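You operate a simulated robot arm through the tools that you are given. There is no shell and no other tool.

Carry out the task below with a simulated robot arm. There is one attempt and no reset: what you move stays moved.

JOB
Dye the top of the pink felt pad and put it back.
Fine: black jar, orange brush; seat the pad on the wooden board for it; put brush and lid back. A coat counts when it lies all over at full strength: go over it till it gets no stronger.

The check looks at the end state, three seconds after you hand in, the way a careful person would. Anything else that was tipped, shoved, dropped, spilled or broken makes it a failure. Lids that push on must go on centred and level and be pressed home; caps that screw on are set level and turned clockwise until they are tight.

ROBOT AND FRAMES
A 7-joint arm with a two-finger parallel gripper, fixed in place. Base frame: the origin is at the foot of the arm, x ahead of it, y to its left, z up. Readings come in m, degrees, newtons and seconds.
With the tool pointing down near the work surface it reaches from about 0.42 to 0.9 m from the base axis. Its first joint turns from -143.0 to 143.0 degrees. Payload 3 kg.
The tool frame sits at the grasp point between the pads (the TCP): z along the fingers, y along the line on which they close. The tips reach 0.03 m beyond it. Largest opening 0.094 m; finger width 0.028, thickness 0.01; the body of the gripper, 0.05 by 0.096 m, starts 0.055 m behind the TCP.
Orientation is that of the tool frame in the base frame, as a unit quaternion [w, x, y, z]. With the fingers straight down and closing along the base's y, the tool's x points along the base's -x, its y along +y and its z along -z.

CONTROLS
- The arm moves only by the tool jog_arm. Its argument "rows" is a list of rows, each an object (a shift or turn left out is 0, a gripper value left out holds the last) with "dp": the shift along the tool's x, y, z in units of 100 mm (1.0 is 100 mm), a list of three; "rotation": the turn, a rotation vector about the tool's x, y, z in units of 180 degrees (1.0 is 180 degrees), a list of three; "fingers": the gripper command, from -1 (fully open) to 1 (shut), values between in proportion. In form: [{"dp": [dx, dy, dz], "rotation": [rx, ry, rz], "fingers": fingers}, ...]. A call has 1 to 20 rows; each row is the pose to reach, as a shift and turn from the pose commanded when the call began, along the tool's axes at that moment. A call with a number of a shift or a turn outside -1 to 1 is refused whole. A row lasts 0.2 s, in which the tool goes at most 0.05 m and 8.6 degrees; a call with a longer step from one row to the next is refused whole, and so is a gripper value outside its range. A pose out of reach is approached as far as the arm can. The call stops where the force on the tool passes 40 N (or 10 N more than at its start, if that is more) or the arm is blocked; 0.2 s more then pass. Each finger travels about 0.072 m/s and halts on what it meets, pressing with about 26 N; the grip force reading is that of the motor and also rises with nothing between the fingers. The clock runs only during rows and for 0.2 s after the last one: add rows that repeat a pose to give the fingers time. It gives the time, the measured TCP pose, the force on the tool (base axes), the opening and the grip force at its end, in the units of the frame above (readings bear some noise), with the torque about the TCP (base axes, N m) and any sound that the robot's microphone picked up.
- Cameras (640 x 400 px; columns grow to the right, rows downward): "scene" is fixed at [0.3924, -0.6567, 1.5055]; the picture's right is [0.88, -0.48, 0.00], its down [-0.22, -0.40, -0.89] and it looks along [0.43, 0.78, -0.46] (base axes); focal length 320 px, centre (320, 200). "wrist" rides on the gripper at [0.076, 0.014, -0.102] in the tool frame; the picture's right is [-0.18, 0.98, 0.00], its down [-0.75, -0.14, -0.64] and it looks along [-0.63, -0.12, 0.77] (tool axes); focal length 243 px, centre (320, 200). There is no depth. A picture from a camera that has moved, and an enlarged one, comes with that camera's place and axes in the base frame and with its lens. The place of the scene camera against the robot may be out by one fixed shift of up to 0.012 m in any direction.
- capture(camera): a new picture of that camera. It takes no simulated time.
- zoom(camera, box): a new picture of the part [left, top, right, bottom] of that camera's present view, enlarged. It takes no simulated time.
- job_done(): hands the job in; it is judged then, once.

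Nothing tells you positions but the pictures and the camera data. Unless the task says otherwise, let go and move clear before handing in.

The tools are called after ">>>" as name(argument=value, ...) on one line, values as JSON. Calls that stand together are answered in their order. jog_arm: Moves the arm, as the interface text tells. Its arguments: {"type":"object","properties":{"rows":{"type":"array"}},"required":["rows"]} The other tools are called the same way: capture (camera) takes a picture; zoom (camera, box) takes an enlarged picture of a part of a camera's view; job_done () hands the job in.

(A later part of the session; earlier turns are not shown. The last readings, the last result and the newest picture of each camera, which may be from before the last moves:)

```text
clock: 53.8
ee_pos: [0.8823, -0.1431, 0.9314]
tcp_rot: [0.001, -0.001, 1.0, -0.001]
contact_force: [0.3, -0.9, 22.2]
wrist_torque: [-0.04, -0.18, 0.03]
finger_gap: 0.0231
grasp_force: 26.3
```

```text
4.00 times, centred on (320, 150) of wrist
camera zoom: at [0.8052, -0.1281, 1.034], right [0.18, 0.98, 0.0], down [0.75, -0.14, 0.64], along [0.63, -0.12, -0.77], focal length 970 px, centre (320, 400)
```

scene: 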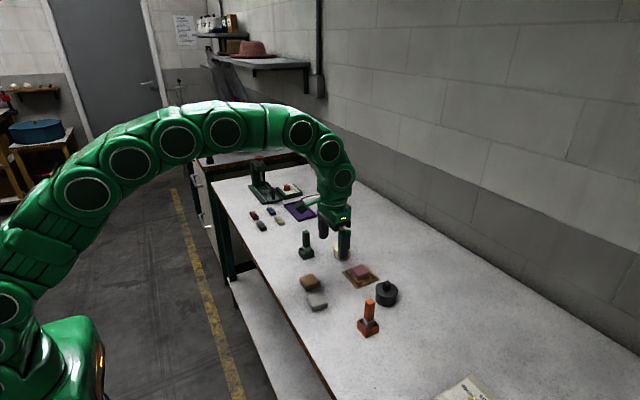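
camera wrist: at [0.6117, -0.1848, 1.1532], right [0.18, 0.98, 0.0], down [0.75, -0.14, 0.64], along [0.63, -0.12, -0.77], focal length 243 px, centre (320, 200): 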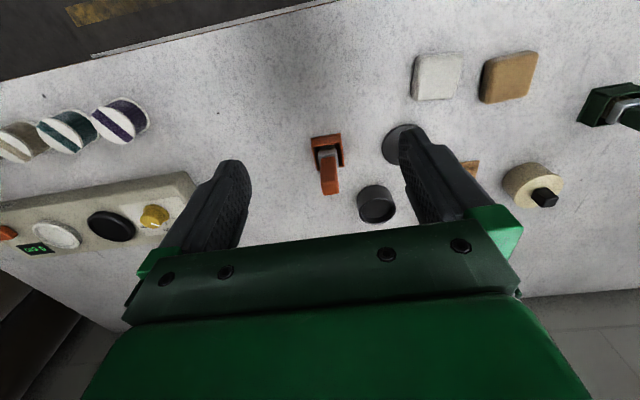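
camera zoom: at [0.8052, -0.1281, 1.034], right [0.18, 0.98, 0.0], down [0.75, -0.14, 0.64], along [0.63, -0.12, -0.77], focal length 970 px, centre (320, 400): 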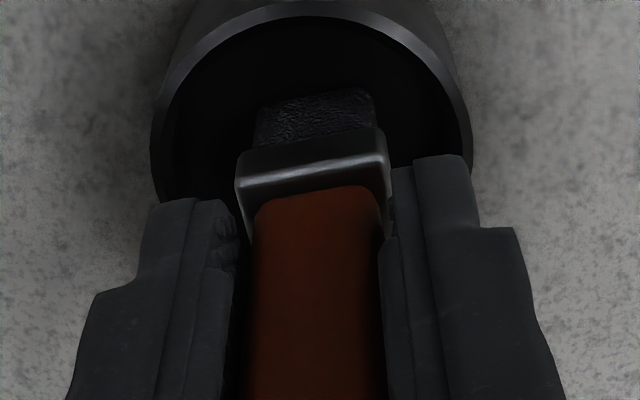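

The bristles turned black and touched the jar's bottom (22 N). I'll lift out slowly and inspect for drips.

>>> jog_arm(rows=[{"dp": [0, 0, -0.05]}, {"dp": [0, 0, -0.12]}, {"dp": [0, 0, -0.2]}, {"dp": [0, 0, -0.3]}, {"dp": [0, 0, -0.4]}, {"dp": [0, 0, -0.5]}, {"dp": [0, 0, -0.5]}, {"dp": [0, 0, -0.5]}])

>>> zoom(camera="scene", box=[365, 250, 415, 310])

>>> zoom(camera="wrist", box=[240, 90, 400, 190])

```text
clock: 55.6
ee_pos: [0.8827, -0.1424, 0.9829]
tcp_rot: [0.001, 0.0, 1.0, -0.001]
contact_force: [0.0, -0.3, -0.4]
wrist_torque: [0.01, -0.02, 0.0]
finger_gap: 0.0231
grasp_force: 26.1
```

```text
6.67 times, centred on (390, 280) of scene
camera zoom: at [0.3924, -0.6567, 1.5055], right [0.88, -0.48, 0.0], down [-0.22, -0.4, -0.89], along [0.43, 0.78, -0.46], focal length 2132 px, centre (-147, -333)
```

zoom: 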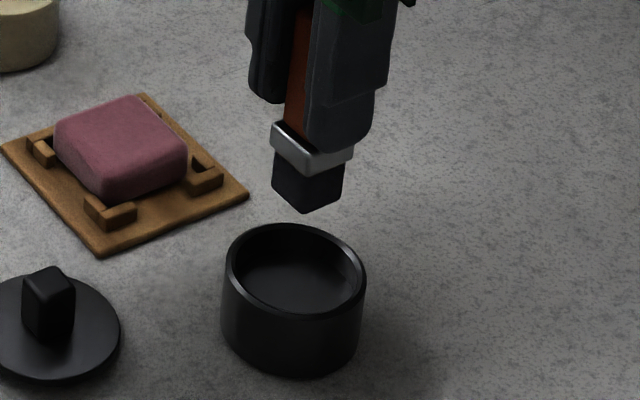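

```text
4.00 times, centred on (320, 140) of wrist
camera zoom: at [0.8054, -0.1276, 1.0841], right [0.18, 0.98, 0.0], down [0.75, -0.14, 0.64], along [0.63, -0.12, -0.77], focal length 970 px, centre (320, 440)
```

zoom: 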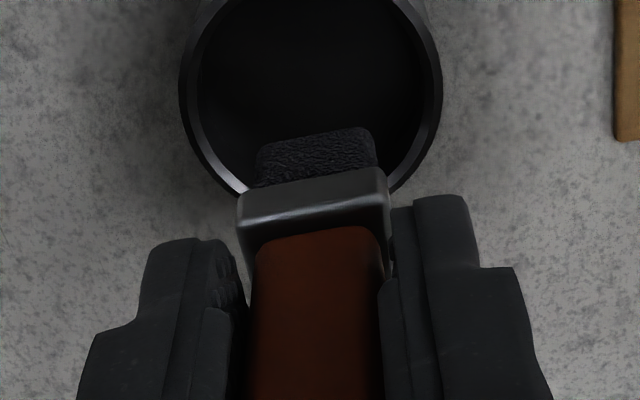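

The brush is loaded and not dripping. I'll move over the pad centre (0.878, -0.0285) and lower gently to find contact.

>>> jog_arm(rows=[{"dp": [0.02, 0.3, 0]}, {"dp": [0.04, 0.6, 0]}, {"dp": [0.05, 0.9, 0]}, {"dp": [0.05, 1.0, 0]}, {"dp": [0.05, 1.0, 0]}])

>>> jog_arm(rows=[{"dp": [0, 0.14, 0.1]}, {"dp": [0, 0.14, 0.25]}, {"dp": [0, 0.14, 0.34]}, {"dp": [0, 0.14, 0.38]}, {"dp": [0, 0.14, 0.38]}])

>>> zoom(camera="scene", box=[340, 240, 390, 295])

>>> zoom(camera="wrist", box=[240, 90, 400, 190])

```text
clock: 56.8
ee_pos: [0.8778, -0.0427, 0.9812]
tcp_rot: [0.001, 0.0, 1.0, 0.0]
contact_force: [0.1, -1.4, 0.4]
wrist_torque: [0.0, -0.03, -0.06]
finger_gap: 0.0229
grasp_force: 26.1
```

```text
clock: 58.0
ee_pos: [0.8781, -0.0295, 0.9428]
tcp_rot: [0.001, 0.0, 1.0, 0.0]
contact_force: [0.7, -0.1, 0.6]
wrist_torque: [0.0, -0.03, 0.03]
finger_gap: 0.0234
grasp_force: 26.0
```

```text
7.27 times, centred on (365, 268) of scene
camera zoom: at [0.3924, -0.6567, 1.5055], right [0.88, -0.48, 0.0], down [-0.22, -0.4, -0.89], along [0.43, 0.78, -0.46], focal length 2326 px, centre (-7, -291)
```

zoom: 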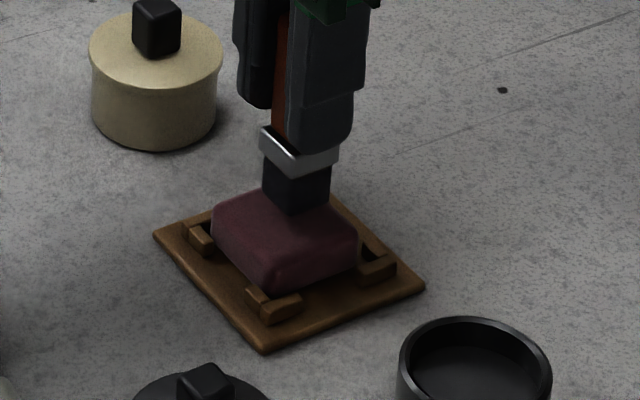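

```text
4.00 times, centred on (320, 140) of wrist
camera zoom: at [0.801, -0.0139, 1.0455], right [0.18, 0.98, 0.0], down [0.75, -0.14, 0.64], along [0.63, -0.12, -0.77], focal length 970 px, centre (320, 440)
```

zoom: 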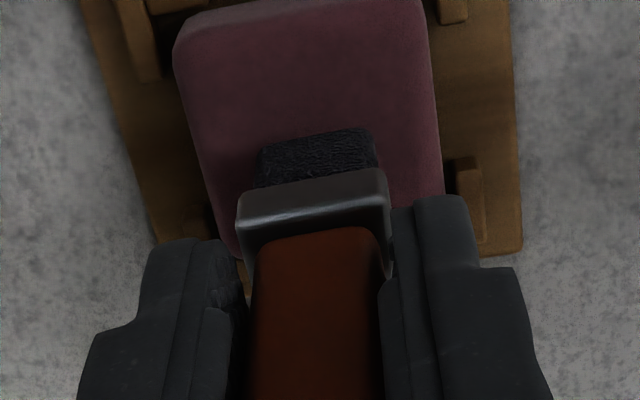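

No contact yet at TCP 0.943. Lowering in small steps.

>>> jog_arm(rows=[{"dp": [0, 0, 0.015]}, {"dp": [0, 0, 0.03]}, {"dp": [0, 0, 0.03]}])

>>> jog_arm(rows=[{"dp": [0, 0, 0.01]}, {"dp": [0, 0, 0.02]}, {"dp": [0, 0, 0.02]}])

>>> zoom(camera="scene", box=[345, 250, 385, 290])

```text
clock: 58.8
ee_pos: [0.8786, -0.0283, 0.9417]
tcp_rot: [0.001, 0.0, 1.0, 0.0]
contact_force: [0.8, -0.2, -0.5]
wrist_torque: [-0.01, -0.03, 0.01]
finger_gap: 0.0233
grasp_force: 25.8
```

```text
clock: 59.6
ee_pos: [0.8785, -0.0301, 0.9394]
tcp_rot: [0.001, 0.0, 1.0, 0.0]
contact_force: [0.3, -0.3, -0.9]
wrist_torque: [0.02, 0.01, 0.02]
finger_gap: 0.0233
grasp_force: 26.0
```

```text
10.00 times, centred on (365, 270) of scene
camera zoom: at [0.3924, -0.6567, 1.5055], right [0.88, -0.48, 0.0], down [-0.22, -0.4, -0.89], along [0.43, 0.78, -0.46], focal length 3199 px, centre (-130, -500)
```

zoom: 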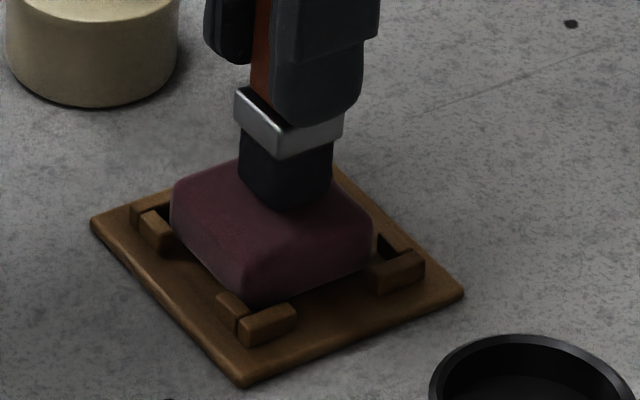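

>>> jog_arm(rows=[{"dp": [0, 0, 0.01]}, {"dp": [0, 0, 0.02]}, {"dp": [0, 0, 0.02]}])

>>> jog_arm(rows=[{"dp": [0, 0, 0.01]}, {"dp": [0, 0, 0.02]}, {"dp": [0, 0, 0.02]}])

>>> zoom(camera="scene", box=[345, 250, 385, 290])

```text
clock: 60.4
ee_pos: [0.8789, -0.0292, 0.9375]
tcp_rot: [0.001, 0.0, 1.0, 0.0]
contact_force: [-0.5, -0.6, 5.7]
wrist_torque: [-0.02, -0.02, 0.01]
finger_gap: 0.0233
grasp_force: 25.8
```

```text
clock: 61.2
ee_pos: [0.8791, -0.0292, 0.9363]
tcp_rot: [0.001, 0.001, 1.0, -0.001]
contact_force: [2.6, -0.4, 22.7]
wrist_torque: [-0.07, -0.28, 0.01]
finger_gap: 0.0231
grasp_force: 26.2
```

```text
10.00 times, centred on (365, 270) of scene
camera zoom: at [0.3924, -0.6567, 1.5055], right [0.88, -0.48, 0.0], down [-0.22, -0.4, -0.89], along [0.43, 0.78, -0.46], focal length 3199 px, centre (-130, -500)
```

zoom: 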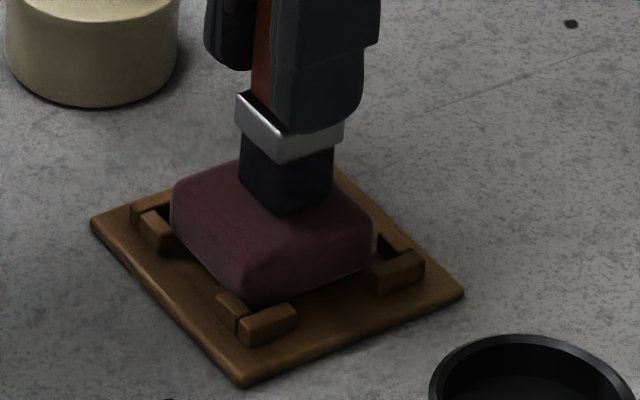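

Contact starts at TCP z≈0.938 and rises to about 23 N at 0.936. I'll lift and see what mark this first press left.

>>> jog_arm(rows=[{"dp": [0, 0, -0.1]}, {"dp": [0, 0, -0.3]}, {"dp": [0.2, 0, -0.45]}, {"dp": [0.4, 0, -0.45]}, {"dp": [0.4, 0, -0.45]}])

>>> zoom(camera="scene", box=[345, 250, 385, 290])

>>> zoom(camera="wrist", box=[240, 90, 400, 190])

```text
clock: 62.4
ee_pos: [0.8381, -0.0277, 0.9789]
tcp_rot: [0.001, 0.0, 1.0, -0.001]
contact_force: [-0.4, 0.5, 0.2]
wrist_torque: [0.0, 0.03, 0.03]
finger_gap: 0.0235
grasp_force: 26.5
```

```text
10.00 times, centred on (365, 270) of scene
camera zoom: at [0.3924, -0.6567, 1.5055], right [0.88, -0.48, 0.0], down [-0.22, -0.4, -0.89], along [0.43, 0.78, -0.46], focal length 3199 px, centre (-130, -500)
```

zoom: 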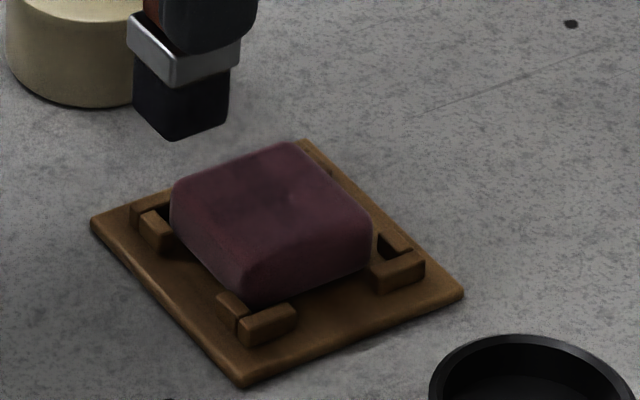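

```text
4.00 times, centred on (320, 140) of wrist
camera zoom: at [0.7606, -0.0135, 1.0811], right [0.18, 0.98, 0.0], down [0.75, -0.14, 0.64], along [0.63, -0.12, -0.77], focal length 970 px, centre (320, 440)
```

zoom: 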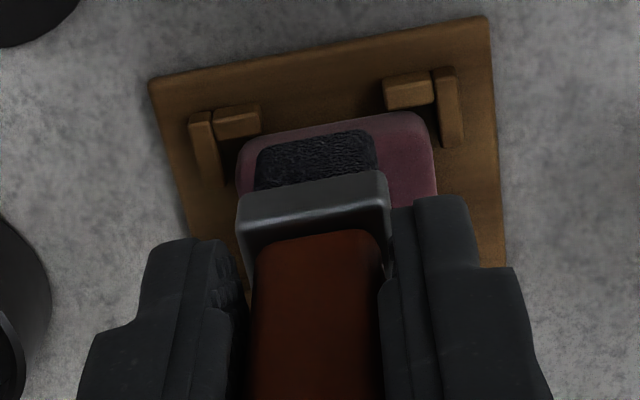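

>>> zoom(camera="scene", box=[353, 262, 377, 282])

```text
16.00 times, centred on (365, 272) of scene
camera zoom: at [0.3924, -0.6567, 1.5055], right [0.88, -0.48, 0.0], down [-0.22, -0.4, -0.89], along [0.43, 0.78, -0.46], focal length 5118 px, centre (-400, -952)
```

zoom: 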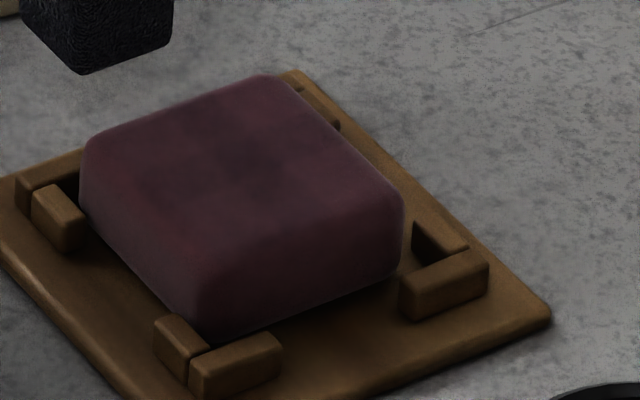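

The press left a faint dark mark, so dye transfers with contact. I'll test a short stroke along y with lighter pressure and then look for progress and any board movement.

>>> jog_arm(rows=[{"dp": [-0.2, 0, 0.1]}, {"dp": [-0.4, 0, 0.2]}, {"dp": [-0.4, 0.005, 0.4]}, {"dp": [-0.4, 0.005, 0.435]}, {"dp": [-0.4, 0.07, 0.435]}, {"dp": [-0.4, 0.14, 0.435]}, {"dp": [-0.4, 0.07, 0.435]}, {"dp": [-0.4, 0.0, 0.435]}, {"dp": [-0.4, -0.07, 0.435]}, {"dp": [-0.4, -0.14, 0.435]}, {"dp": [-0.4, -0.07, 0.435]}, {"dp": [-0.4, 0, 0.435]}])

>>> jog_arm(rows=[{"dp": [0, 0, -0.15]}, {"dp": [0.2, 0, -0.435]}, {"dp": [0.4, 0, -0.435]}, {"dp": [0.7, 0, -0.435]}, {"dp": [0.7, 0, -0.435]}])

>>> zoom(camera="scene", box=[353, 262, 377, 282])

>>> zoom(camera="scene", box=[345, 250, 385, 290])

```text
clock: 65.0
ee_pos: [0.8785, -0.0285, 0.9365]
tcp_rot: [0.001, 0.001, 1.0, -0.001]
contact_force: [0.6, -2.2, 4.7]
wrist_torque: [-0.06, -0.07, -0.02]
finger_gap: 0.0232
grasp_force: 26.0
```

```text
clock: 66.2
ee_pos: [0.8078, -0.0281, 0.98]
tcp_rot: [0.001, 0.0, 1.0, -0.001]
contact_force: [0.3, -0.4, -0.1]
wrist_torque: [-0.01, 0.03, -0.04]
finger_gap: 0.023
grasp_force: 25.7
```

```text
16.00 times, centred on (365, 272) of scene
camera zoom: at [0.3924, -0.6567, 1.5055], right [0.88, -0.48, 0.0], down [-0.22, -0.4, -0.89], along [0.43, 0.78, -0.46], focal length 5118 px, centre (-400, -952)
```

zoom: 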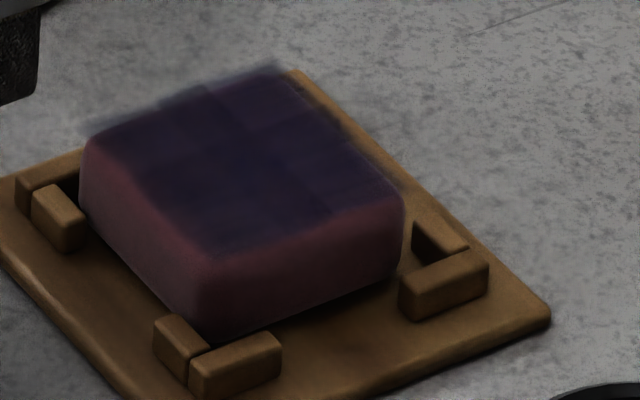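

```text
10.00 times, centred on (365, 270) of scene
camera zoom: at [0.3924, -0.6567, 1.5055], right [0.88, -0.48, 0.0], down [-0.22, -0.4, -0.89], along [0.43, 0.78, -0.46], focal length 3199 px, centre (-130, -500)
```

zoom: 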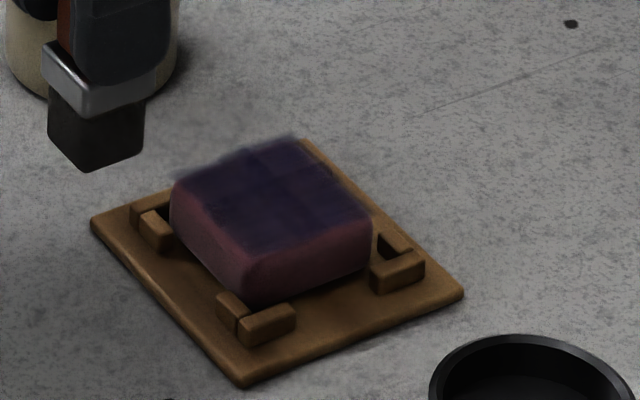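

The stroke dyed strongly, the board did not move. I'll now cover the two side lanes with the same light pressure.

>>> jog_arm(rows=[{"dp": [-0.3, 0, 0]}, {"dp": [-0.56, 0.14, 0.1]}, {"dp": [-0.56, 0.14, 0.38]}, {"dp": [-0.56, 0.14, 0.435]}, {"dp": [-0.56, 0.07, 0.435]}, {"dp": [-0.56, 0, 0.435]}, {"dp": [-0.56, -0.07, 0.435]}, {"dp": [-0.56, -0.14, 0.435]}, {"dp": [-0.7, -0.14, 0.435]}, {"dp": [-0.84, -0.14, 0.435]}, {"dp": [-0.84, -0.07, 0.435]}, {"dp": [-0.84, 0, 0.435]}, {"dp": [-0.84, 0.07, 0.435]}, {"dp": [-0.84, 0.14, 0.435]}, {"dp": [-0.7, 0.14, 0.435]}, {"dp": [-0.56, 0.14, 0.435]}, {"dp": [-0.56, 0.07, 0.435]}, {"dp": [-0.56, 0, 0.435]}, {"dp": [-0.56, -0.07, 0.435]}, {"dp": [-0.56, -0.14, 0.435]}])

>>> jog_arm(rows=[{"dp": [0, 0, -0.15]}, {"dp": [0.2, 0.1, -0.435]}, {"dp": [0.56, 0.14, -0.435]}, {"dp": [0.56, 0.14, -0.435]}])

>>> zoom(camera="scene", box=[353, 262, 377, 282])

>>> zoom(camera="scene", box=[330, 240, 400, 300])

```text
clock: 70.4
ee_pos: [0.8647, -0.0431, 0.9368]
tcp_rot: [0.0, 0.001, 1.0, -0.001]
contact_force: [0.1, 0.0, -0.1]
wrist_torque: [0.0, -0.09, 0.0]
finger_gap: 0.0233
grasp_force: 25.7
```

```text
clock: 71.4
ee_pos: [0.8074, -0.0278, 0.98]
tcp_rot: [0.001, 0.0, 1.0, 0.0]
contact_force: [-0.2, 0.1, -0.4]
wrist_torque: [0.01, 0.01, 0.01]
finger_gap: 0.0232
grasp_force: 25.5
```

```text
16.00 times, centred on (365, 272) of scene
camera zoom: at [0.3924, -0.6567, 1.5055], right [0.88, -0.48, 0.0], down [-0.22, -0.4, -0.89], along [0.43, 0.78, -0.46], focal length 5118 px, centre (-400, -952)
```

zoom: 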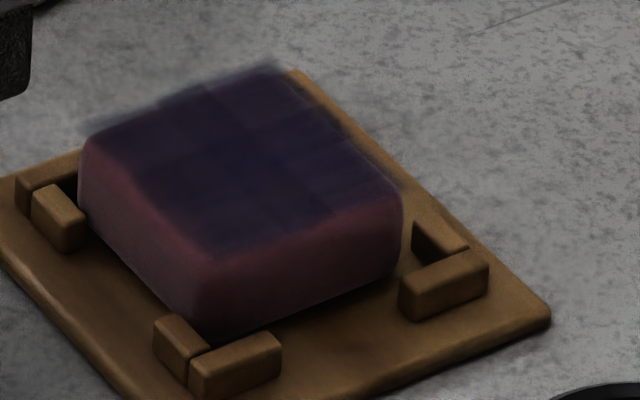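

```text
6.67 times, centred on (365, 270) of scene
camera zoom: at [0.3924, -0.6567, 1.5055], right [0.88, -0.48, 0.0], down [-0.22, -0.4, -0.89], along [0.43, 0.78, -0.46], focal length 2132 px, centre (20, -267)
```

zoom: 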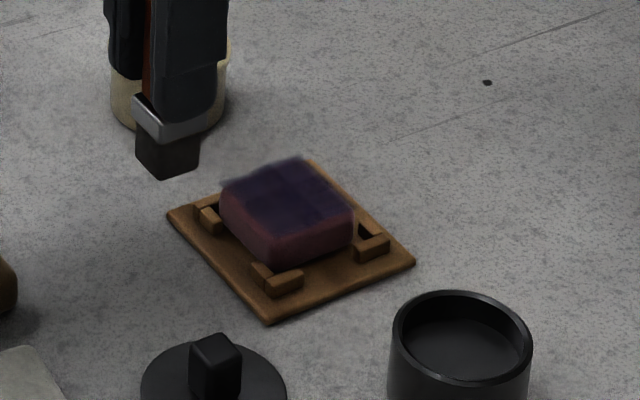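

The centre is now dark, but the near (-x) edge looks paler; the force there was zero. I'll go re-dip and look at the pad from the wrist camera on the way.

>>> jog_arm(rows=[{"dp": [-0.2, -0.3, 0]}, {"dp": [-0.4, -0.6, 0]}, {"dp": [-0.6, -0.9, 0]}, {"dp": [-0.745, -1.0, 0]}, {"dp": [-0.745, -1.0, 0]}])

>>> jog_arm(rows=[{"dp": [0, -0.14, 0]}, {"dp": [0, -0.14, 0]}])

>>> capture(camera="wrist")

>>> zoom(camera="wrist", box=[400, 40, 528, 120])

>>> zoom(camera="scene", box=[353, 262, 377, 282])

```text
clock: 72.6
ee_pos: [0.883, -0.1296, 0.9815]
tcp_rot: [0.001, 0.001, 1.0, -0.001]
contact_force: [0.2, 0.2, -0.3]
wrist_torque: [0.02, 0.01, -0.01]
finger_gap: 0.023
grasp_force: 26.3
```

```text
clock: 73.2
ee_pos: [0.8826, -0.1432, 0.9814]
tcp_rot: [0.001, -0.001, 1.0, -0.001]
contact_force: [0.6, 0.5, -0.2]
wrist_torque: [0.01, 0.01, 0.02]
finger_gap: 0.023
grasp_force: 25.7
```

```text
taken
camera wrist: at [0.8051, -0.1282, 1.0824], right [0.18, 0.98, 0.0], down [0.75, -0.14, 0.64], along [0.63, -0.12, -0.77], focal length 243 px, centre (320, 200)
```

wrist: 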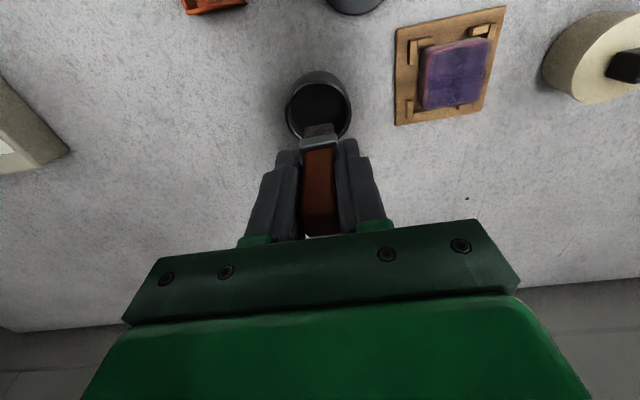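

```text
5.00 times, centred on (464, 80) of wrist
camera zoom: at [0.8051, -0.1282, 1.0824], right [0.18, 0.98, 0.0], down [0.75, -0.14, 0.64], along [0.63, -0.12, -0.77], focal length 1213 px, centre (-400, 800)
```

zoom: 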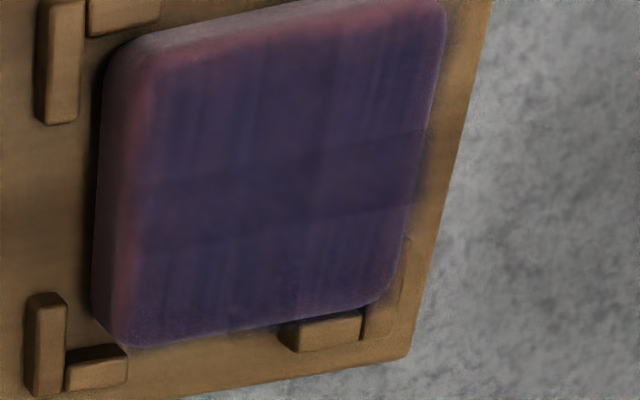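

```text
16.00 times, centred on (365, 272) of scene
camera zoom: at [0.3924, -0.6567, 1.5055], right [0.88, -0.48, 0.0], down [-0.22, -0.4, -0.89], along [0.43, 0.78, -0.46], focal length 5118 px, centre (-400, -952)
```

zoom: 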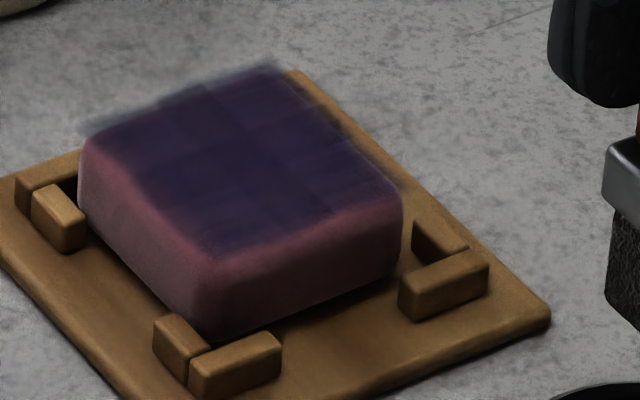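

From above, the dye covers the top but isn't at full strength. I'll dip again.

>>> jog_arm(rows=[{"dp": [0, 0, 0.2]}, {"dp": [0, 0, 0.35]}, {"dp": [0, 0, 0.43]}, {"dp": [0, 0, 0.47]}, {"dp": [0, 0, 0.48]}, {"dp": [0, 0, 0.48]}, {"dp": [0, 0, 0.48]}])

>>> jog_arm(rows=[{"dp": [0, 0, -0.05]}, {"dp": [0, 0, -0.12]}, {"dp": [0, 0, -0.2]}, {"dp": [0, 0, -0.3]}, {"dp": [0, 0, -0.4]}, {"dp": [0, 0, -0.48]}, {"dp": [0, 0, -0.48]}, {"dp": [0, 0, -0.48]}])

>>> zoom(camera="scene", box=[365, 250, 415, 310])

```text
clock: 74.8
ee_pos: [0.8829, -0.1434, 0.9326]
tcp_rot: [0.001, 0.0, 1.0, -0.001]
contact_force: [-0.3, -0.7, -0.3]
wrist_torque: [0.01, 0.0, 0.01]
finger_gap: 0.0231
grasp_force: 26.5
```

```text
clock: 76.6
ee_pos: [0.8831, -0.1425, 0.9812]
tcp_rot: [0.001, 0.0, 1.0, -0.001]
contact_force: [0.1, -0.2, 0.3]
wrist_torque: [-0.02, 0.0, -0.03]
finger_gap: 0.023
grasp_force: 26.5
```

```text
6.67 times, centred on (390, 280) of scene
camera zoom: at [0.3924, -0.6567, 1.5055], right [0.88, -0.48, 0.0], down [-0.22, -0.4, -0.89], along [0.43, 0.78, -0.46], focal length 2132 px, centre (-147, -333)
```

zoom: 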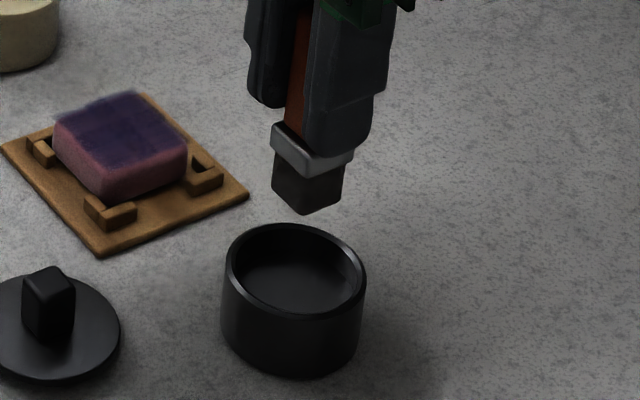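

No contact this time and the bristles did not darken; I need to go slightly deeper, as in the first dip.

>>> jog_arm(rows=[{"dp": [0, 0, 0.2]}, {"dp": [0, 0, 0.35]}, {"dp": [0, 0, 0.45]}, {"dp": [0, 0, 0.48]}, {"dp": [0, 0, 0.49]}, {"dp": [0, 0, 0.5]}, {"dp": [0, 0, 0.505]}, {"dp": [0, 0, 0.505]}, {"dp": [0, 0, 0.505]}])

>>> zoom(camera="scene", box=[370, 265, 410, 305])

```text
clock: 78.6
ee_pos: [0.8831, -0.1426, 0.9314]
tcp_rot: [0.002, 0.0, 1.0, -0.001]
contact_force: [0.5, -0.7, 23.8]
wrist_torque: [0.05, -0.26, 0.02]
finger_gap: 0.0233
grasp_force: 26.1
```

```text
10.00 times, centred on (390, 285) of scene
camera zoom: at [0.3924, -0.6567, 1.5055], right [0.88, -0.48, 0.0], down [-0.22, -0.4, -0.89], along [0.43, 0.78, -0.46], focal length 3199 px, centre (-380, -650)
```

zoom: 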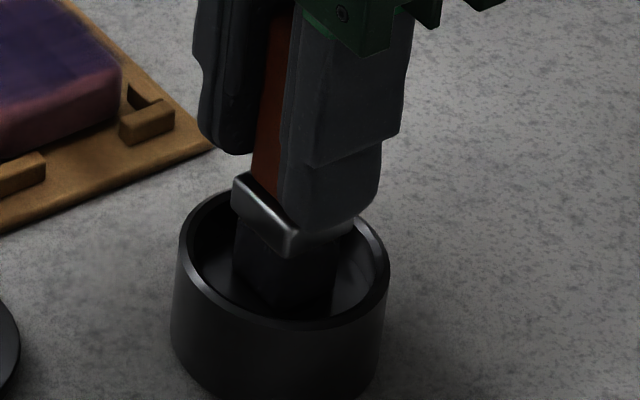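

Contact made and the bristles look black again. I'll lift out and go back over the pad for a second coat.

>>> jog_arm(rows=[{"dp": [0, 0, -0.05]}, {"dp": [0, 0, -0.12]}, {"dp": [0, 0, -0.2]}, {"dp": [0, 0, -0.3]}, {"dp": [0, 0, -0.4]}, {"dp": [0, 0, -0.505]}, {"dp": [0, 0, -0.505]}, {"dp": [0, 0, -0.505]}])

>>> jog_arm(rows=[{"dp": [0.02, 0.3, 0]}, {"dp": [0.04, 0.6, 0]}, {"dp": [0.045, 0.9, 0]}, {"dp": [0.045, 1.0, 0]}, {"dp": [0.045, 1.0, 0]}])

>>> zoom(camera="scene", box=[340, 240, 400, 300])

```text
clock: 80.4
ee_pos: [0.8819, -0.1416, 0.9797]
tcp_rot: [0.0, 0.0, 1.0, 0.0]
contact_force: [0.9, 0.4, -0.2]
wrist_torque: [0.03, -0.01, -0.01]
finger_gap: 0.0231
grasp_force: 26.0
```

```text
clock: 81.6
ee_pos: [0.8777, -0.0428, 0.9801]
tcp_rot: [0.001, 0.0, 1.0, -0.001]
contact_force: [-0.5, 0.3, 0.2]
wrist_torque: [-0.04, -0.01, 0.02]
finger_gap: 0.0236
grasp_force: 26.3
```

```text
6.67 times, centred on (370, 270) of scene
camera zoom: at [0.3924, -0.6567, 1.5055], right [0.88, -0.48, 0.0], down [-0.22, -0.4, -0.89], along [0.43, 0.78, -0.46], focal length 2132 px, centre (-13, -267)
```

zoom: 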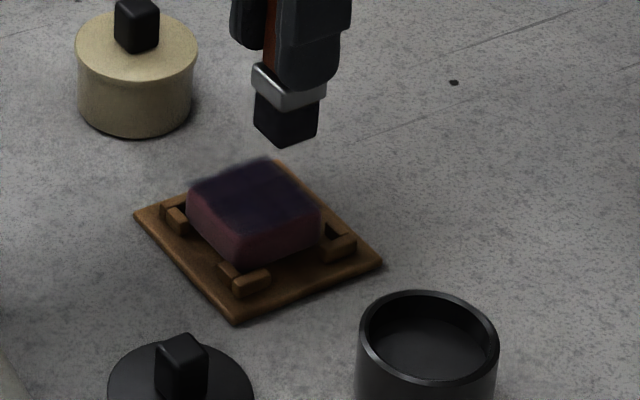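

The brush is freshly black. Now a full serpentine over the pad top, with three lanes.

>>> jog_arm(rows=[{"dp": [0.15, -0.01, 0.2]}, {"dp": [0.15, -0.01, 0.4]}, {"dp": [0.15, -0.01, 0.442]}, {"dp": [0.15, 0.07, 0.442]}, {"dp": [0.15, 0.14, 0.442]}, {"dp": [0.15, 0.21, 0.442]}, {"dp": [0.15, 0.29, 0.442]}, {"dp": [0.0, 0.29, 0.442]}, {"dp": [0.0, 0.21, 0.442]}, {"dp": [0.0, 0.14, 0.442]}, {"dp": [0.0, 0.07, 0.442]}, {"dp": [0.0, -0.01, 0.442]}, {"dp": [-0.15, -0.01, 0.442]}, {"dp": [-0.15, 0.07, 0.442]}, {"dp": [-0.15, 0.14, 0.442]}, {"dp": [-0.15, 0.21, 0.442]}, {"dp": [-0.15, 0.29, 0.442]}, {"dp": [-0.075, 0.29, 0.442]}, {"dp": [0.0, 0.29, 0.442]}, {"dp": [0.075, 0.29, 0.442]}])

>>> jog_arm(rows=[{"dp": [0.075, 0, 0]}, {"dp": [0.075, -0.15, 0]}, {"dp": [0, -0.15, 0]}, {"dp": [-0.075, -0.15, 0]}, {"dp": [-0.15, -0.15, 0]}, {"dp": [-0.225, -0.15, 0]}, {"dp": [-0.225, -0.3, 0]}, {"dp": [-0.15, -0.3, 0]}, {"dp": [-0.075, -0.3, 0]}, {"dp": [0, -0.3, 0]}, {"dp": [0.075, -0.3, 0]}, {"dp": [0.075, -0.15, 0]}, {"dp": [0.075, 0, 0]}])

>>> jog_arm(rows=[{"dp": [0, 0, -0.15]}, {"dp": [0.2, 0, -0.442]}, {"dp": [0.5, 0, -0.442]}, {"dp": [0.5, -0.3, -0.442]}, {"dp": [0.5, -0.7, -0.442]}, {"dp": [0.5, -0.9, -0.442]}, {"dp": [0.5, -0.9, -0.442]}])

>>> zoom(camera="scene", box=[353, 262, 377, 282])

>>> capture(camera="wrist")

```text
clock: 85.8
ee_pos: [0.8706, -0.013, 0.9356]
tcp_rot: [0.001, 0.0, 1.0, 0.0]
contact_force: [-0.1, -0.6, -0.7]
wrist_torque: [0.02, -0.02, 0.01]
finger_gap: 0.0232
grasp_force: 25.7
```

```text
clock: 88.6
ee_pos: [0.8636, -0.0135, 0.9352]
tcp_rot: [0.0, 0.0, 1.0, -0.001]
contact_force: [-0.5, -0.1, 0.3]
wrist_torque: [0.02, 0.03, 0.01]
finger_gap: 0.0232
grasp_force: 26.1
```

```text
clock: 90.2
ee_pos: [0.8136, -0.1047, 0.9803]
tcp_rot: [0.001, 0.0, 1.0, 0.0]
contact_force: [0.1, 0.3, -0.4]
wrist_torque: [0.0, -0.01, -0.01]
finger_gap: 0.0231
grasp_force: 25.4
```

```text
16.00 times, centred on (365, 272) of scene
camera zoom: at [0.3924, -0.6567, 1.5055], right [0.88, -0.48, 0.0], down [-0.22, -0.4, -0.89], along [0.43, 0.78, -0.46], focal length 5118 px, centre (-400, -952)
```

zoom: 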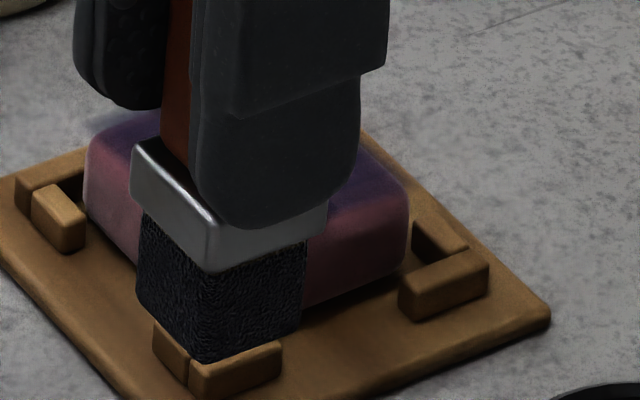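

```text
taken
camera wrist: at [0.7355, -0.0892, 1.0811], right [0.18, 0.98, 0.0], down [0.75, -0.14, 0.64], along [0.63, -0.12, -0.77], focal length 243 px, centre (320, 200)
```

wrist: 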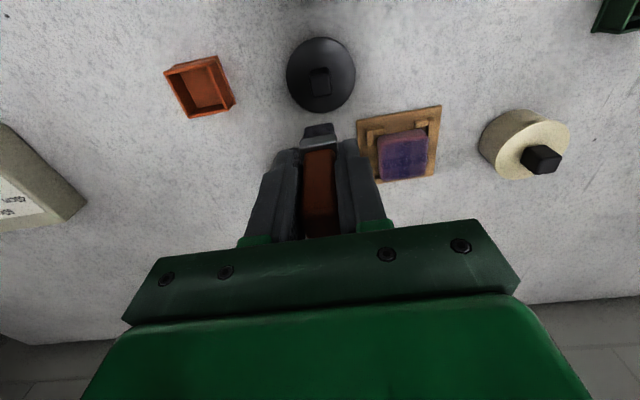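

The force readings at the lane ends were zero and the bristles are still black, so contact was probably missing on much of this pass. Let me look at the pad closely.

>>> zoom(camera="wrist", box=[340, 90, 468, 190])

>>> jog_arm(rows=[{"dp": [0.2, -0.2, 0]}, {"dp": [0.3, -0.4, 0]}, {"dp": [0.3, -0.4, 0]}])

>>> zoom(camera="scene", box=[353, 262, 377, 282])

>>> zoom(camera="wrist", box=[380, 80, 508, 180])

```text
4.00 times, centred on (404, 140) of wrist
camera zoom: at [0.7355, -0.0892, 1.0811], right [0.18, 0.98, 0.0], down [0.75, -0.14, 0.64], along [0.63, -0.12, -0.77], focal length 970 px, centre (-16, 440)
```

zoom: 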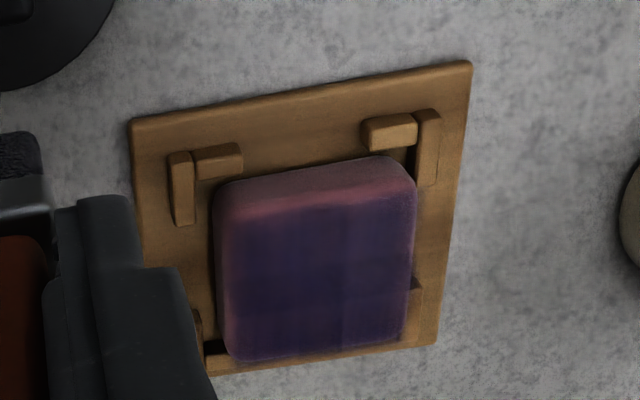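

```text
clock: 91.0
ee_pos: [0.7826, -0.1439, 0.9802]
tcp_rot: [0.001, 0.0, 1.0, -0.001]
contact_force: [-1.1, -0.7, -0.1]
wrist_torque: [0.0, 0.01, -0.01]
finger_gap: 0.0234
grasp_force: 25.6
```

```text
16.00 times, centred on (365, 272) of scene
camera zoom: at [0.3924, -0.6567, 1.5055], right [0.88, -0.48, 0.0], down [-0.22, -0.4, -0.89], along [0.43, 0.78, -0.46], focal length 5118 px, centre (-400, -952)
```

zoom: 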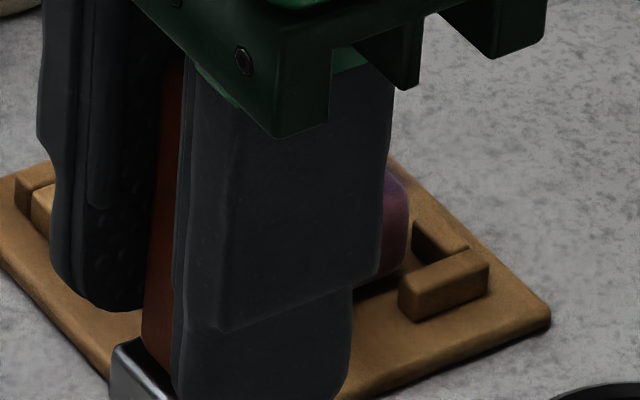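

```text
4.00 times, centred on (444, 130) of wrist
camera zoom: at [0.7048, -0.1293, 1.0809], right [0.18, 0.98, 0.0], down [0.75, -0.14, 0.64], along [0.63, -0.12, -0.77], focal length 970 px, centre (-176, 480)
```

zoom: 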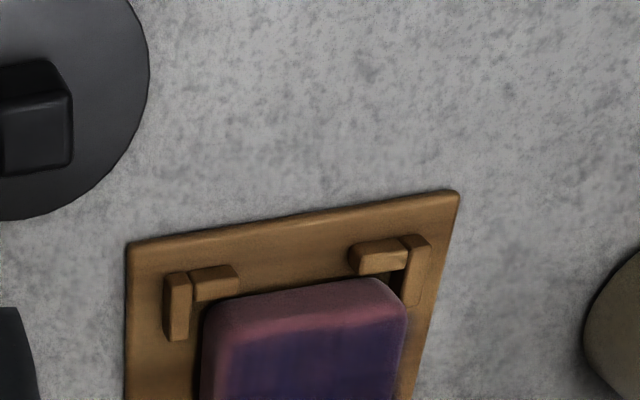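

The near edge strip is still pale, so I need to learn the actual contact height away from the centre. I'll go to the near lane and lower in steps until contact.

>>> jog_arm(rows=[{"dp": [-0.2, 0.3, 0]}, {"dp": [-0.4, 0.6, 0]}, {"dp": [-0.65, 0.85, 0]}, {"dp": [-0.82, 1.0, 0]}, {"dp": [-0.82, 1.0, 0]}])

>>> jog_arm(rows=[{"dp": [0, 0.155, 0.2]}, {"dp": [0, 0.155, 0.4]}, {"dp": [0, 0.155, 0.45]}, {"dp": [0, 0.155, 0.45]}])

>>> zoom(camera="scene", box=[350, 255, 380, 285])

>>> zoom(camera="wrist", box=[240, 100, 400, 200])

```text
clock: 92.2
ee_pos: [0.8663, -0.0437, 0.9799]
tcp_rot: [0.002, 0.0, 1.0, 0.0]
contact_force: [0.7, -0.2, 0.2]
wrist_torque: [0.02, 0.02, 0.02]
finger_gap: 0.0234
grasp_force: 26.3
```

```text
clock: 93.2
ee_pos: [0.8659, -0.0293, 0.9352]
tcp_rot: [0.002, 0.0, 1.0, -0.001]
contact_force: [0.6, 0.0, 5.7]
wrist_torque: [0.06, -0.09, 0.01]
finger_gap: 0.0233
grasp_force: 26.2
```

```text
13.33 times, centred on (365, 270) of scene
camera zoom: at [0.3924, -0.6567, 1.5055], right [0.88, -0.48, 0.0], down [-0.22, -0.4, -0.89], along [0.43, 0.78, -0.46], focal length 4265 px, centre (-280, -733)
```

zoom: 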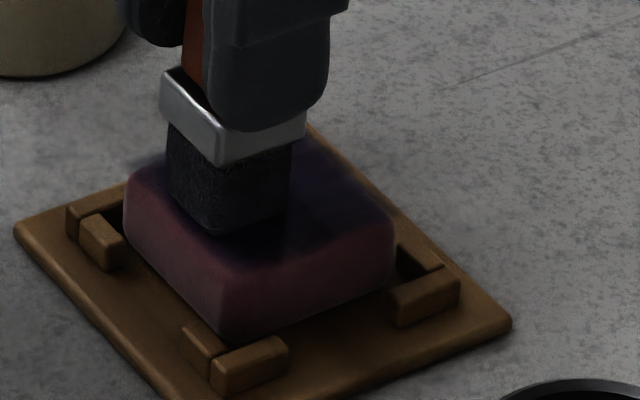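

```text
4.00 times, centred on (320, 150) of wrist
camera zoom: at [0.7878, -0.0137, 1.037], right [0.18, 0.98, 0.0], down [0.75, -0.14, 0.64], along [0.63, -0.12, -0.76], focal length 970 px, centre (320, 400)
```

zoom: 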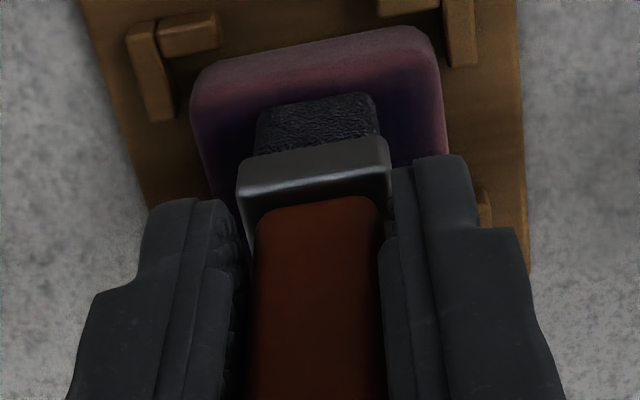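

Torque and image show the bristles sit about 7 mm further in +x than the TCP, which explains the paler near strip. I'll lift clear and compare the pad's seating with the earlier view before continuing.

>>> jog_arm(rows=[{"dp": [0, 0, -0.2]}, {"dp": [0, 0, -0.45]}, {"dp": [0.2, 0.3, -0.45]}, {"dp": [0.4, 0.6, -0.45]}, {"dp": [0.6, 0.9, -0.45]}, {"dp": [0.6, 0.9, -0.45]}])

>>> zoom(camera="scene", box=[345, 260, 385, 290])

>>> zoom(camera="scene", box=[353, 262, 377, 282])

>>> capture(camera="wrist")

```text
clock: 94.6
ee_pos: [0.8062, 0.0621, 0.9798]
tcp_rot: [0.001, 0.0, 1.0, 0.0]
contact_force: [0.7, 0.0, -0.9]
wrist_torque: [-0.01, 0.01, -0.01]
finger_gap: 0.0233
grasp_force: 25.8
```

```text
13.33 times, centred on (365, 275) of scene
camera zoom: at [0.3924, -0.6567, 1.5055], right [0.88, -0.48, 0.0], down [-0.22, -0.4, -0.89], along [0.43, 0.78, -0.46], focal length 4265 px, centre (-280, -800)
```

zoom: 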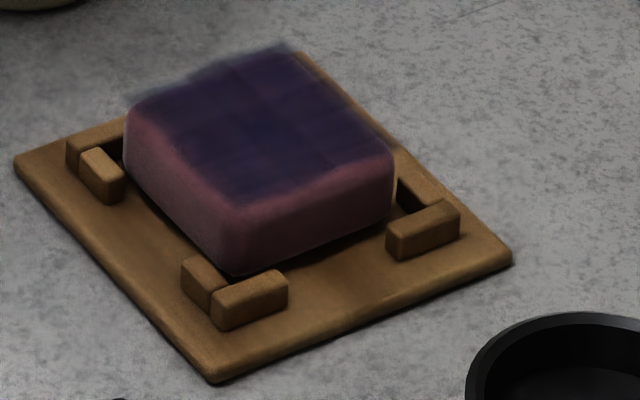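

```text
16.00 times, centred on (365, 272) of scene
camera zoom: at [0.3924, -0.6567, 1.5055], right [0.88, -0.48, 0.0], down [-0.22, -0.4, -0.89], along [0.43, 0.78, -0.46], focal length 5118 px, centre (-400, -952)
```

zoom: 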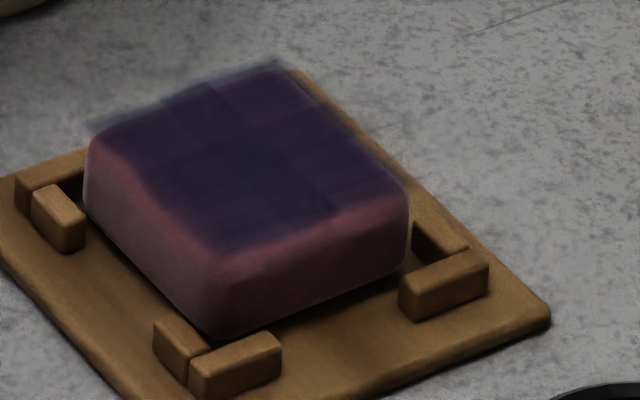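

```text
taken
camera wrist: at [0.7277, 0.0773, 1.0815], right [0.18, 0.98, 0.0], down [0.75, -0.14, 0.64], along [0.63, -0.12, -0.77], focal length 243 px, centre (320, 200)
```

wrist: 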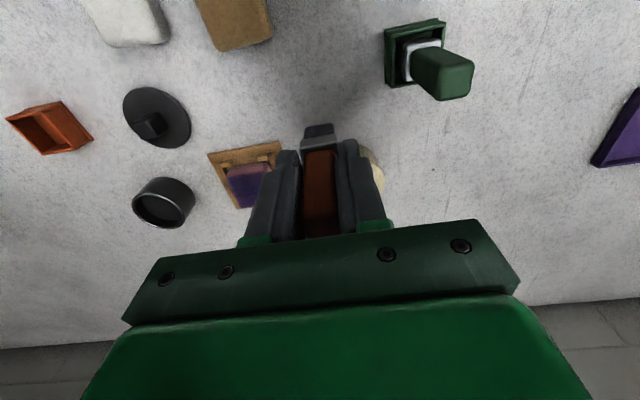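

The pad is flat in its seat (nudged ~2 mm toward the far stops). I conclude the brush slid up about 2 mm in the grip, so I must use a slightly lower TCP and shift lanes by -6.5 mm in x. Moving to the first lane.

>>> jog_arm(rows=[{"dp": [-0.2, -0.25, 0]}, {"dp": [-0.4, -0.55, 0]}, {"dp": [-0.53, -0.76, 0]}, {"dp": [-0.53, -0.76, 0]}])

>>> jog_arm(rows=[{"dp": [0, 0, 0.25]}, {"dp": [0, 0, 0.43]}, {"dp": [0, 0, 0.455]}, {"dp": [0, -0.07, 0.455]}, {"dp": [0, -0.145, 0.455]}])

```text
clock: 95.6
ee_pos: [0.8591, -0.0141, 0.9799]
tcp_rot: [0.0, 0.0, 1.0, 0.0]
contact_force: [0.3, -0.1, -0.2]
wrist_torque: [-0.04, -0.02, 0.02]
finger_gap: 0.0232
grasp_force: 25.9
```

```text
clock: 96.8
ee_pos: [0.8591, -0.0275, 0.935]
tcp_rot: [0.001, 0.0, 1.0, -0.001]
contact_force: [0.1, 2.9, 6.6]
wrist_torque: [0.19, -0.17, 0.07]
finger_gap: 0.0231
grasp_force: 26.3
```

Contact 6.6 N in this lane, good. Continuing the serpentine.

>>> jog_arm(rows=[{"dp": [0, -0.07, 0]}, {"dp": [0, -0.145, 0]}, {"dp": [-0.07, -0.145, 0]}, {"dp": [-0.135, -0.145, 0]}, {"dp": [-0.135, -0.07, 0]}, {"dp": [-0.135, 0, 0]}])

>>> jog_arm(rows=[{"dp": [0, 0.07, 0]}, {"dp": [0, 0.145, 0]}, {"dp": [-0.07, 0.145, 0]}, {"dp": [-0.135, 0.145, 0]}, {"dp": [-0.135, 0.07, 0]}, {"dp": [-0.135, 0, 0]}, {"dp": [-0.135, -0.07, 0]}, {"dp": [-0.135, -0.145, 0]}])

>>> jog_arm(rows=[{"dp": [0, 0, -0.2]}, {"dp": [0.1, 0, -0.455]}, {"dp": [0.5, 0, -0.455]}, {"dp": [0.8, 0.2, -0.455]}, {"dp": [0.8, 0.6, -0.455]}, {"dp": [0.8, 1.0, -0.455]}, {"dp": [0.8, 1.0, -0.455]}])

>>> zoom(camera="scene", box=[353, 262, 377, 282])

>>> capture(camera="wrist")

```text
clock: 98.2
ee_pos: [0.8725, -0.0287, 0.9349]
tcp_rot: [0.002, -0.001, 1.0, -0.001]
contact_force: [-0.2, -4.4, 11.8]
wrist_torque: [-0.26, -0.22, -0.09]
finger_gap: 0.0233
grasp_force: 26.2
```

```text
clock: 100.0
ee_pos: [0.8848, -0.0433, 0.9342]
tcp_rot: [0.001, 0.001, 1.0, -0.001]
contact_force: [-0.3, 1.9, 4.3]
wrist_torque: [0.07, -0.07, -0.01]
finger_gap: 0.0233
grasp_force: 26.0
```

```text
clock: 101.6
ee_pos: [0.8058, 0.0578, 0.9802]
tcp_rot: [0.0, 0.0, 1.0, -0.001]
contact_force: [-0.8, 0.5, 0.5]
wrist_torque: [-0.02, -0.01, -0.02]
finger_gap: 0.0232
grasp_force: 25.6
```

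```text
16.00 times, centred on (365, 272) of scene
camera zoom: at [0.3924, -0.6567, 1.5055], right [0.88, -0.48, 0.0], down [-0.22, -0.4, -0.89], along [0.43, 0.78, -0.46], focal length 5118 px, centre (-400, -952)
```

zoom: 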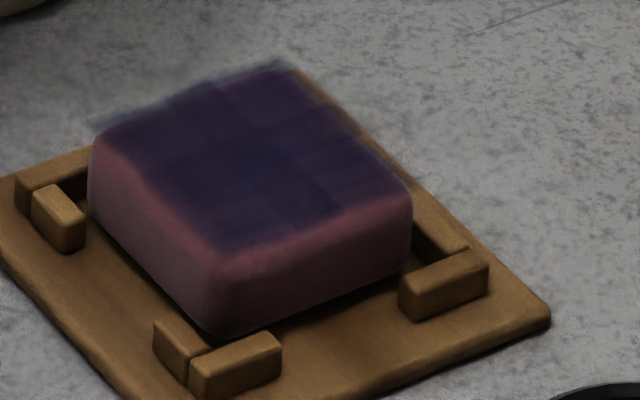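

```text
taken
camera wrist: at [0.7279, 0.0724, 1.0823], right [0.18, 0.98, 0.0], down [0.75, -0.14, 0.64], along [0.63, -0.12, -0.77], focal length 243 px, centre (320, 200)
```

wrist: 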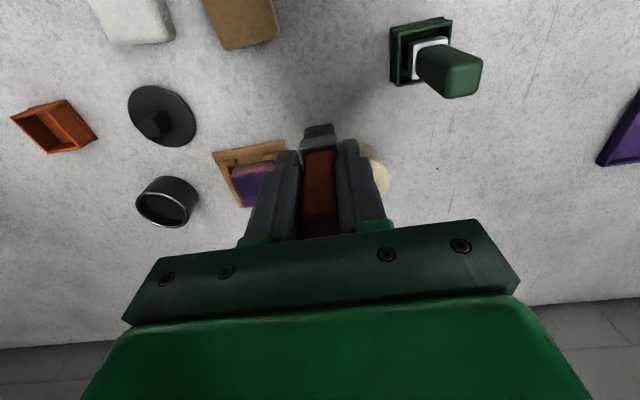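

Coverage is more even but the corners look weaker than the centre. I'll go to the jar for another dip and inspect the pad from the same wrist viewpoint as before.

>>> jog_arm(rows=[{"dp": [0, -0.3, 0]}, {"dp": [-0.1, -0.6, 0]}, {"dp": [-0.2, -0.85, 0]}, {"dp": [-0.35, -1.0, 0]}, {"dp": [-0.35, -1.0, 0]}])

>>> jog_arm(rows=[{"dp": [-0.1, -0.3, 0]}, {"dp": [-0.2, -0.6, 0]}, {"dp": [-0.3, -0.85, 0]}, {"dp": [-0.36, -1.0, 0]}, {"dp": [-0.36, -1.0, 0]}])

>>> zoom(camera="wrist", box=[400, 40, 528, 120])

>>> zoom(camera="scene", box=[340, 250, 410, 310])

```text
clock: 102.8
ee_pos: [0.8411, -0.0437, 0.9808]
tcp_rot: [0.001, 0.001, 1.0, -0.001]
contact_force: [-0.2, -0.1, -0.2]
wrist_torque: [0.0, 0.02, -0.03]
finger_gap: 0.0232
grasp_force: 25.8
```

```text
clock: 104.0
ee_pos: [0.8762, -0.1431, 0.9796]
tcp_rot: [0.001, 0.0, 1.0, -0.001]
contact_force: [-0.8, 0.0, -0.4]
wrist_torque: [0.01, 0.0, 0.01]
finger_gap: 0.0232
grasp_force: 26.2
```

```text
5.00 times, centred on (464, 80) of wrist
camera zoom: at [0.7984, -0.1279, 1.0815], right [0.18, 0.98, 0.0], down [0.75, -0.14, 0.64], along [0.63, -0.12, -0.77], focal length 1213 px, centre (-400, 800)
```

zoom: 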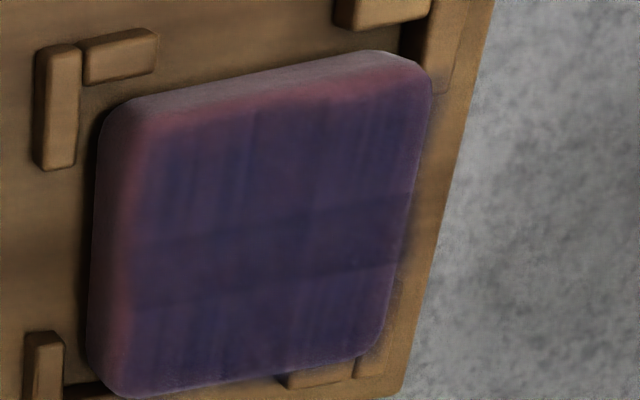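

```text
6.67 times, centred on (375, 280) of scene
camera zoom: at [0.3924, -0.6567, 1.5055], right [0.88, -0.48, 0.0], down [-0.22, -0.4, -0.89], along [0.43, 0.78, -0.46], focal length 2132 px, centre (-47, -333)
```

zoom: 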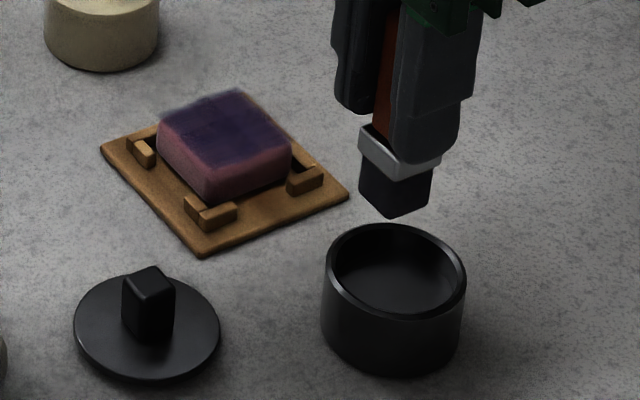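

From above, the dye now reaches every edge of the top, but streaks remain. I'll dip again gently and put on further coats.

>>> jog_arm(rows=[{"dp": [0, 0, 0.2]}, {"dp": [0, 0, 0.38]}, {"dp": [0, 0, 0.46]}, {"dp": [0, 0, 0.48]}, {"dp": [0, 0, 0.488]}, {"dp": [0, 0, 0.488]}])

>>> jog_arm(rows=[{"dp": [0, 0, 0.01]}, {"dp": [0, 0, 0.01]}])

```text
clock: 105.4
ee_pos: [0.877, -0.1423, 0.9318]
tcp_rot: [0.001, 0.0, 1.0, -0.001]
contact_force: [0.0, 1.0, -0.1]
wrist_torque: [0.01, 0.04, 0.03]
finger_gap: 0.0233
grasp_force: 25.7
```

```text
clock: 106.0
ee_pos: [0.8761, -0.1439, 0.9302]
tcp_rot: [0.001, 0.0, 1.0, -0.001]
contact_force: [0.3, -0.2, 0.4]
wrist_torque: [0.01, -0.03, -0.04]
finger_gap: 0.0231
grasp_force: 25.9
```

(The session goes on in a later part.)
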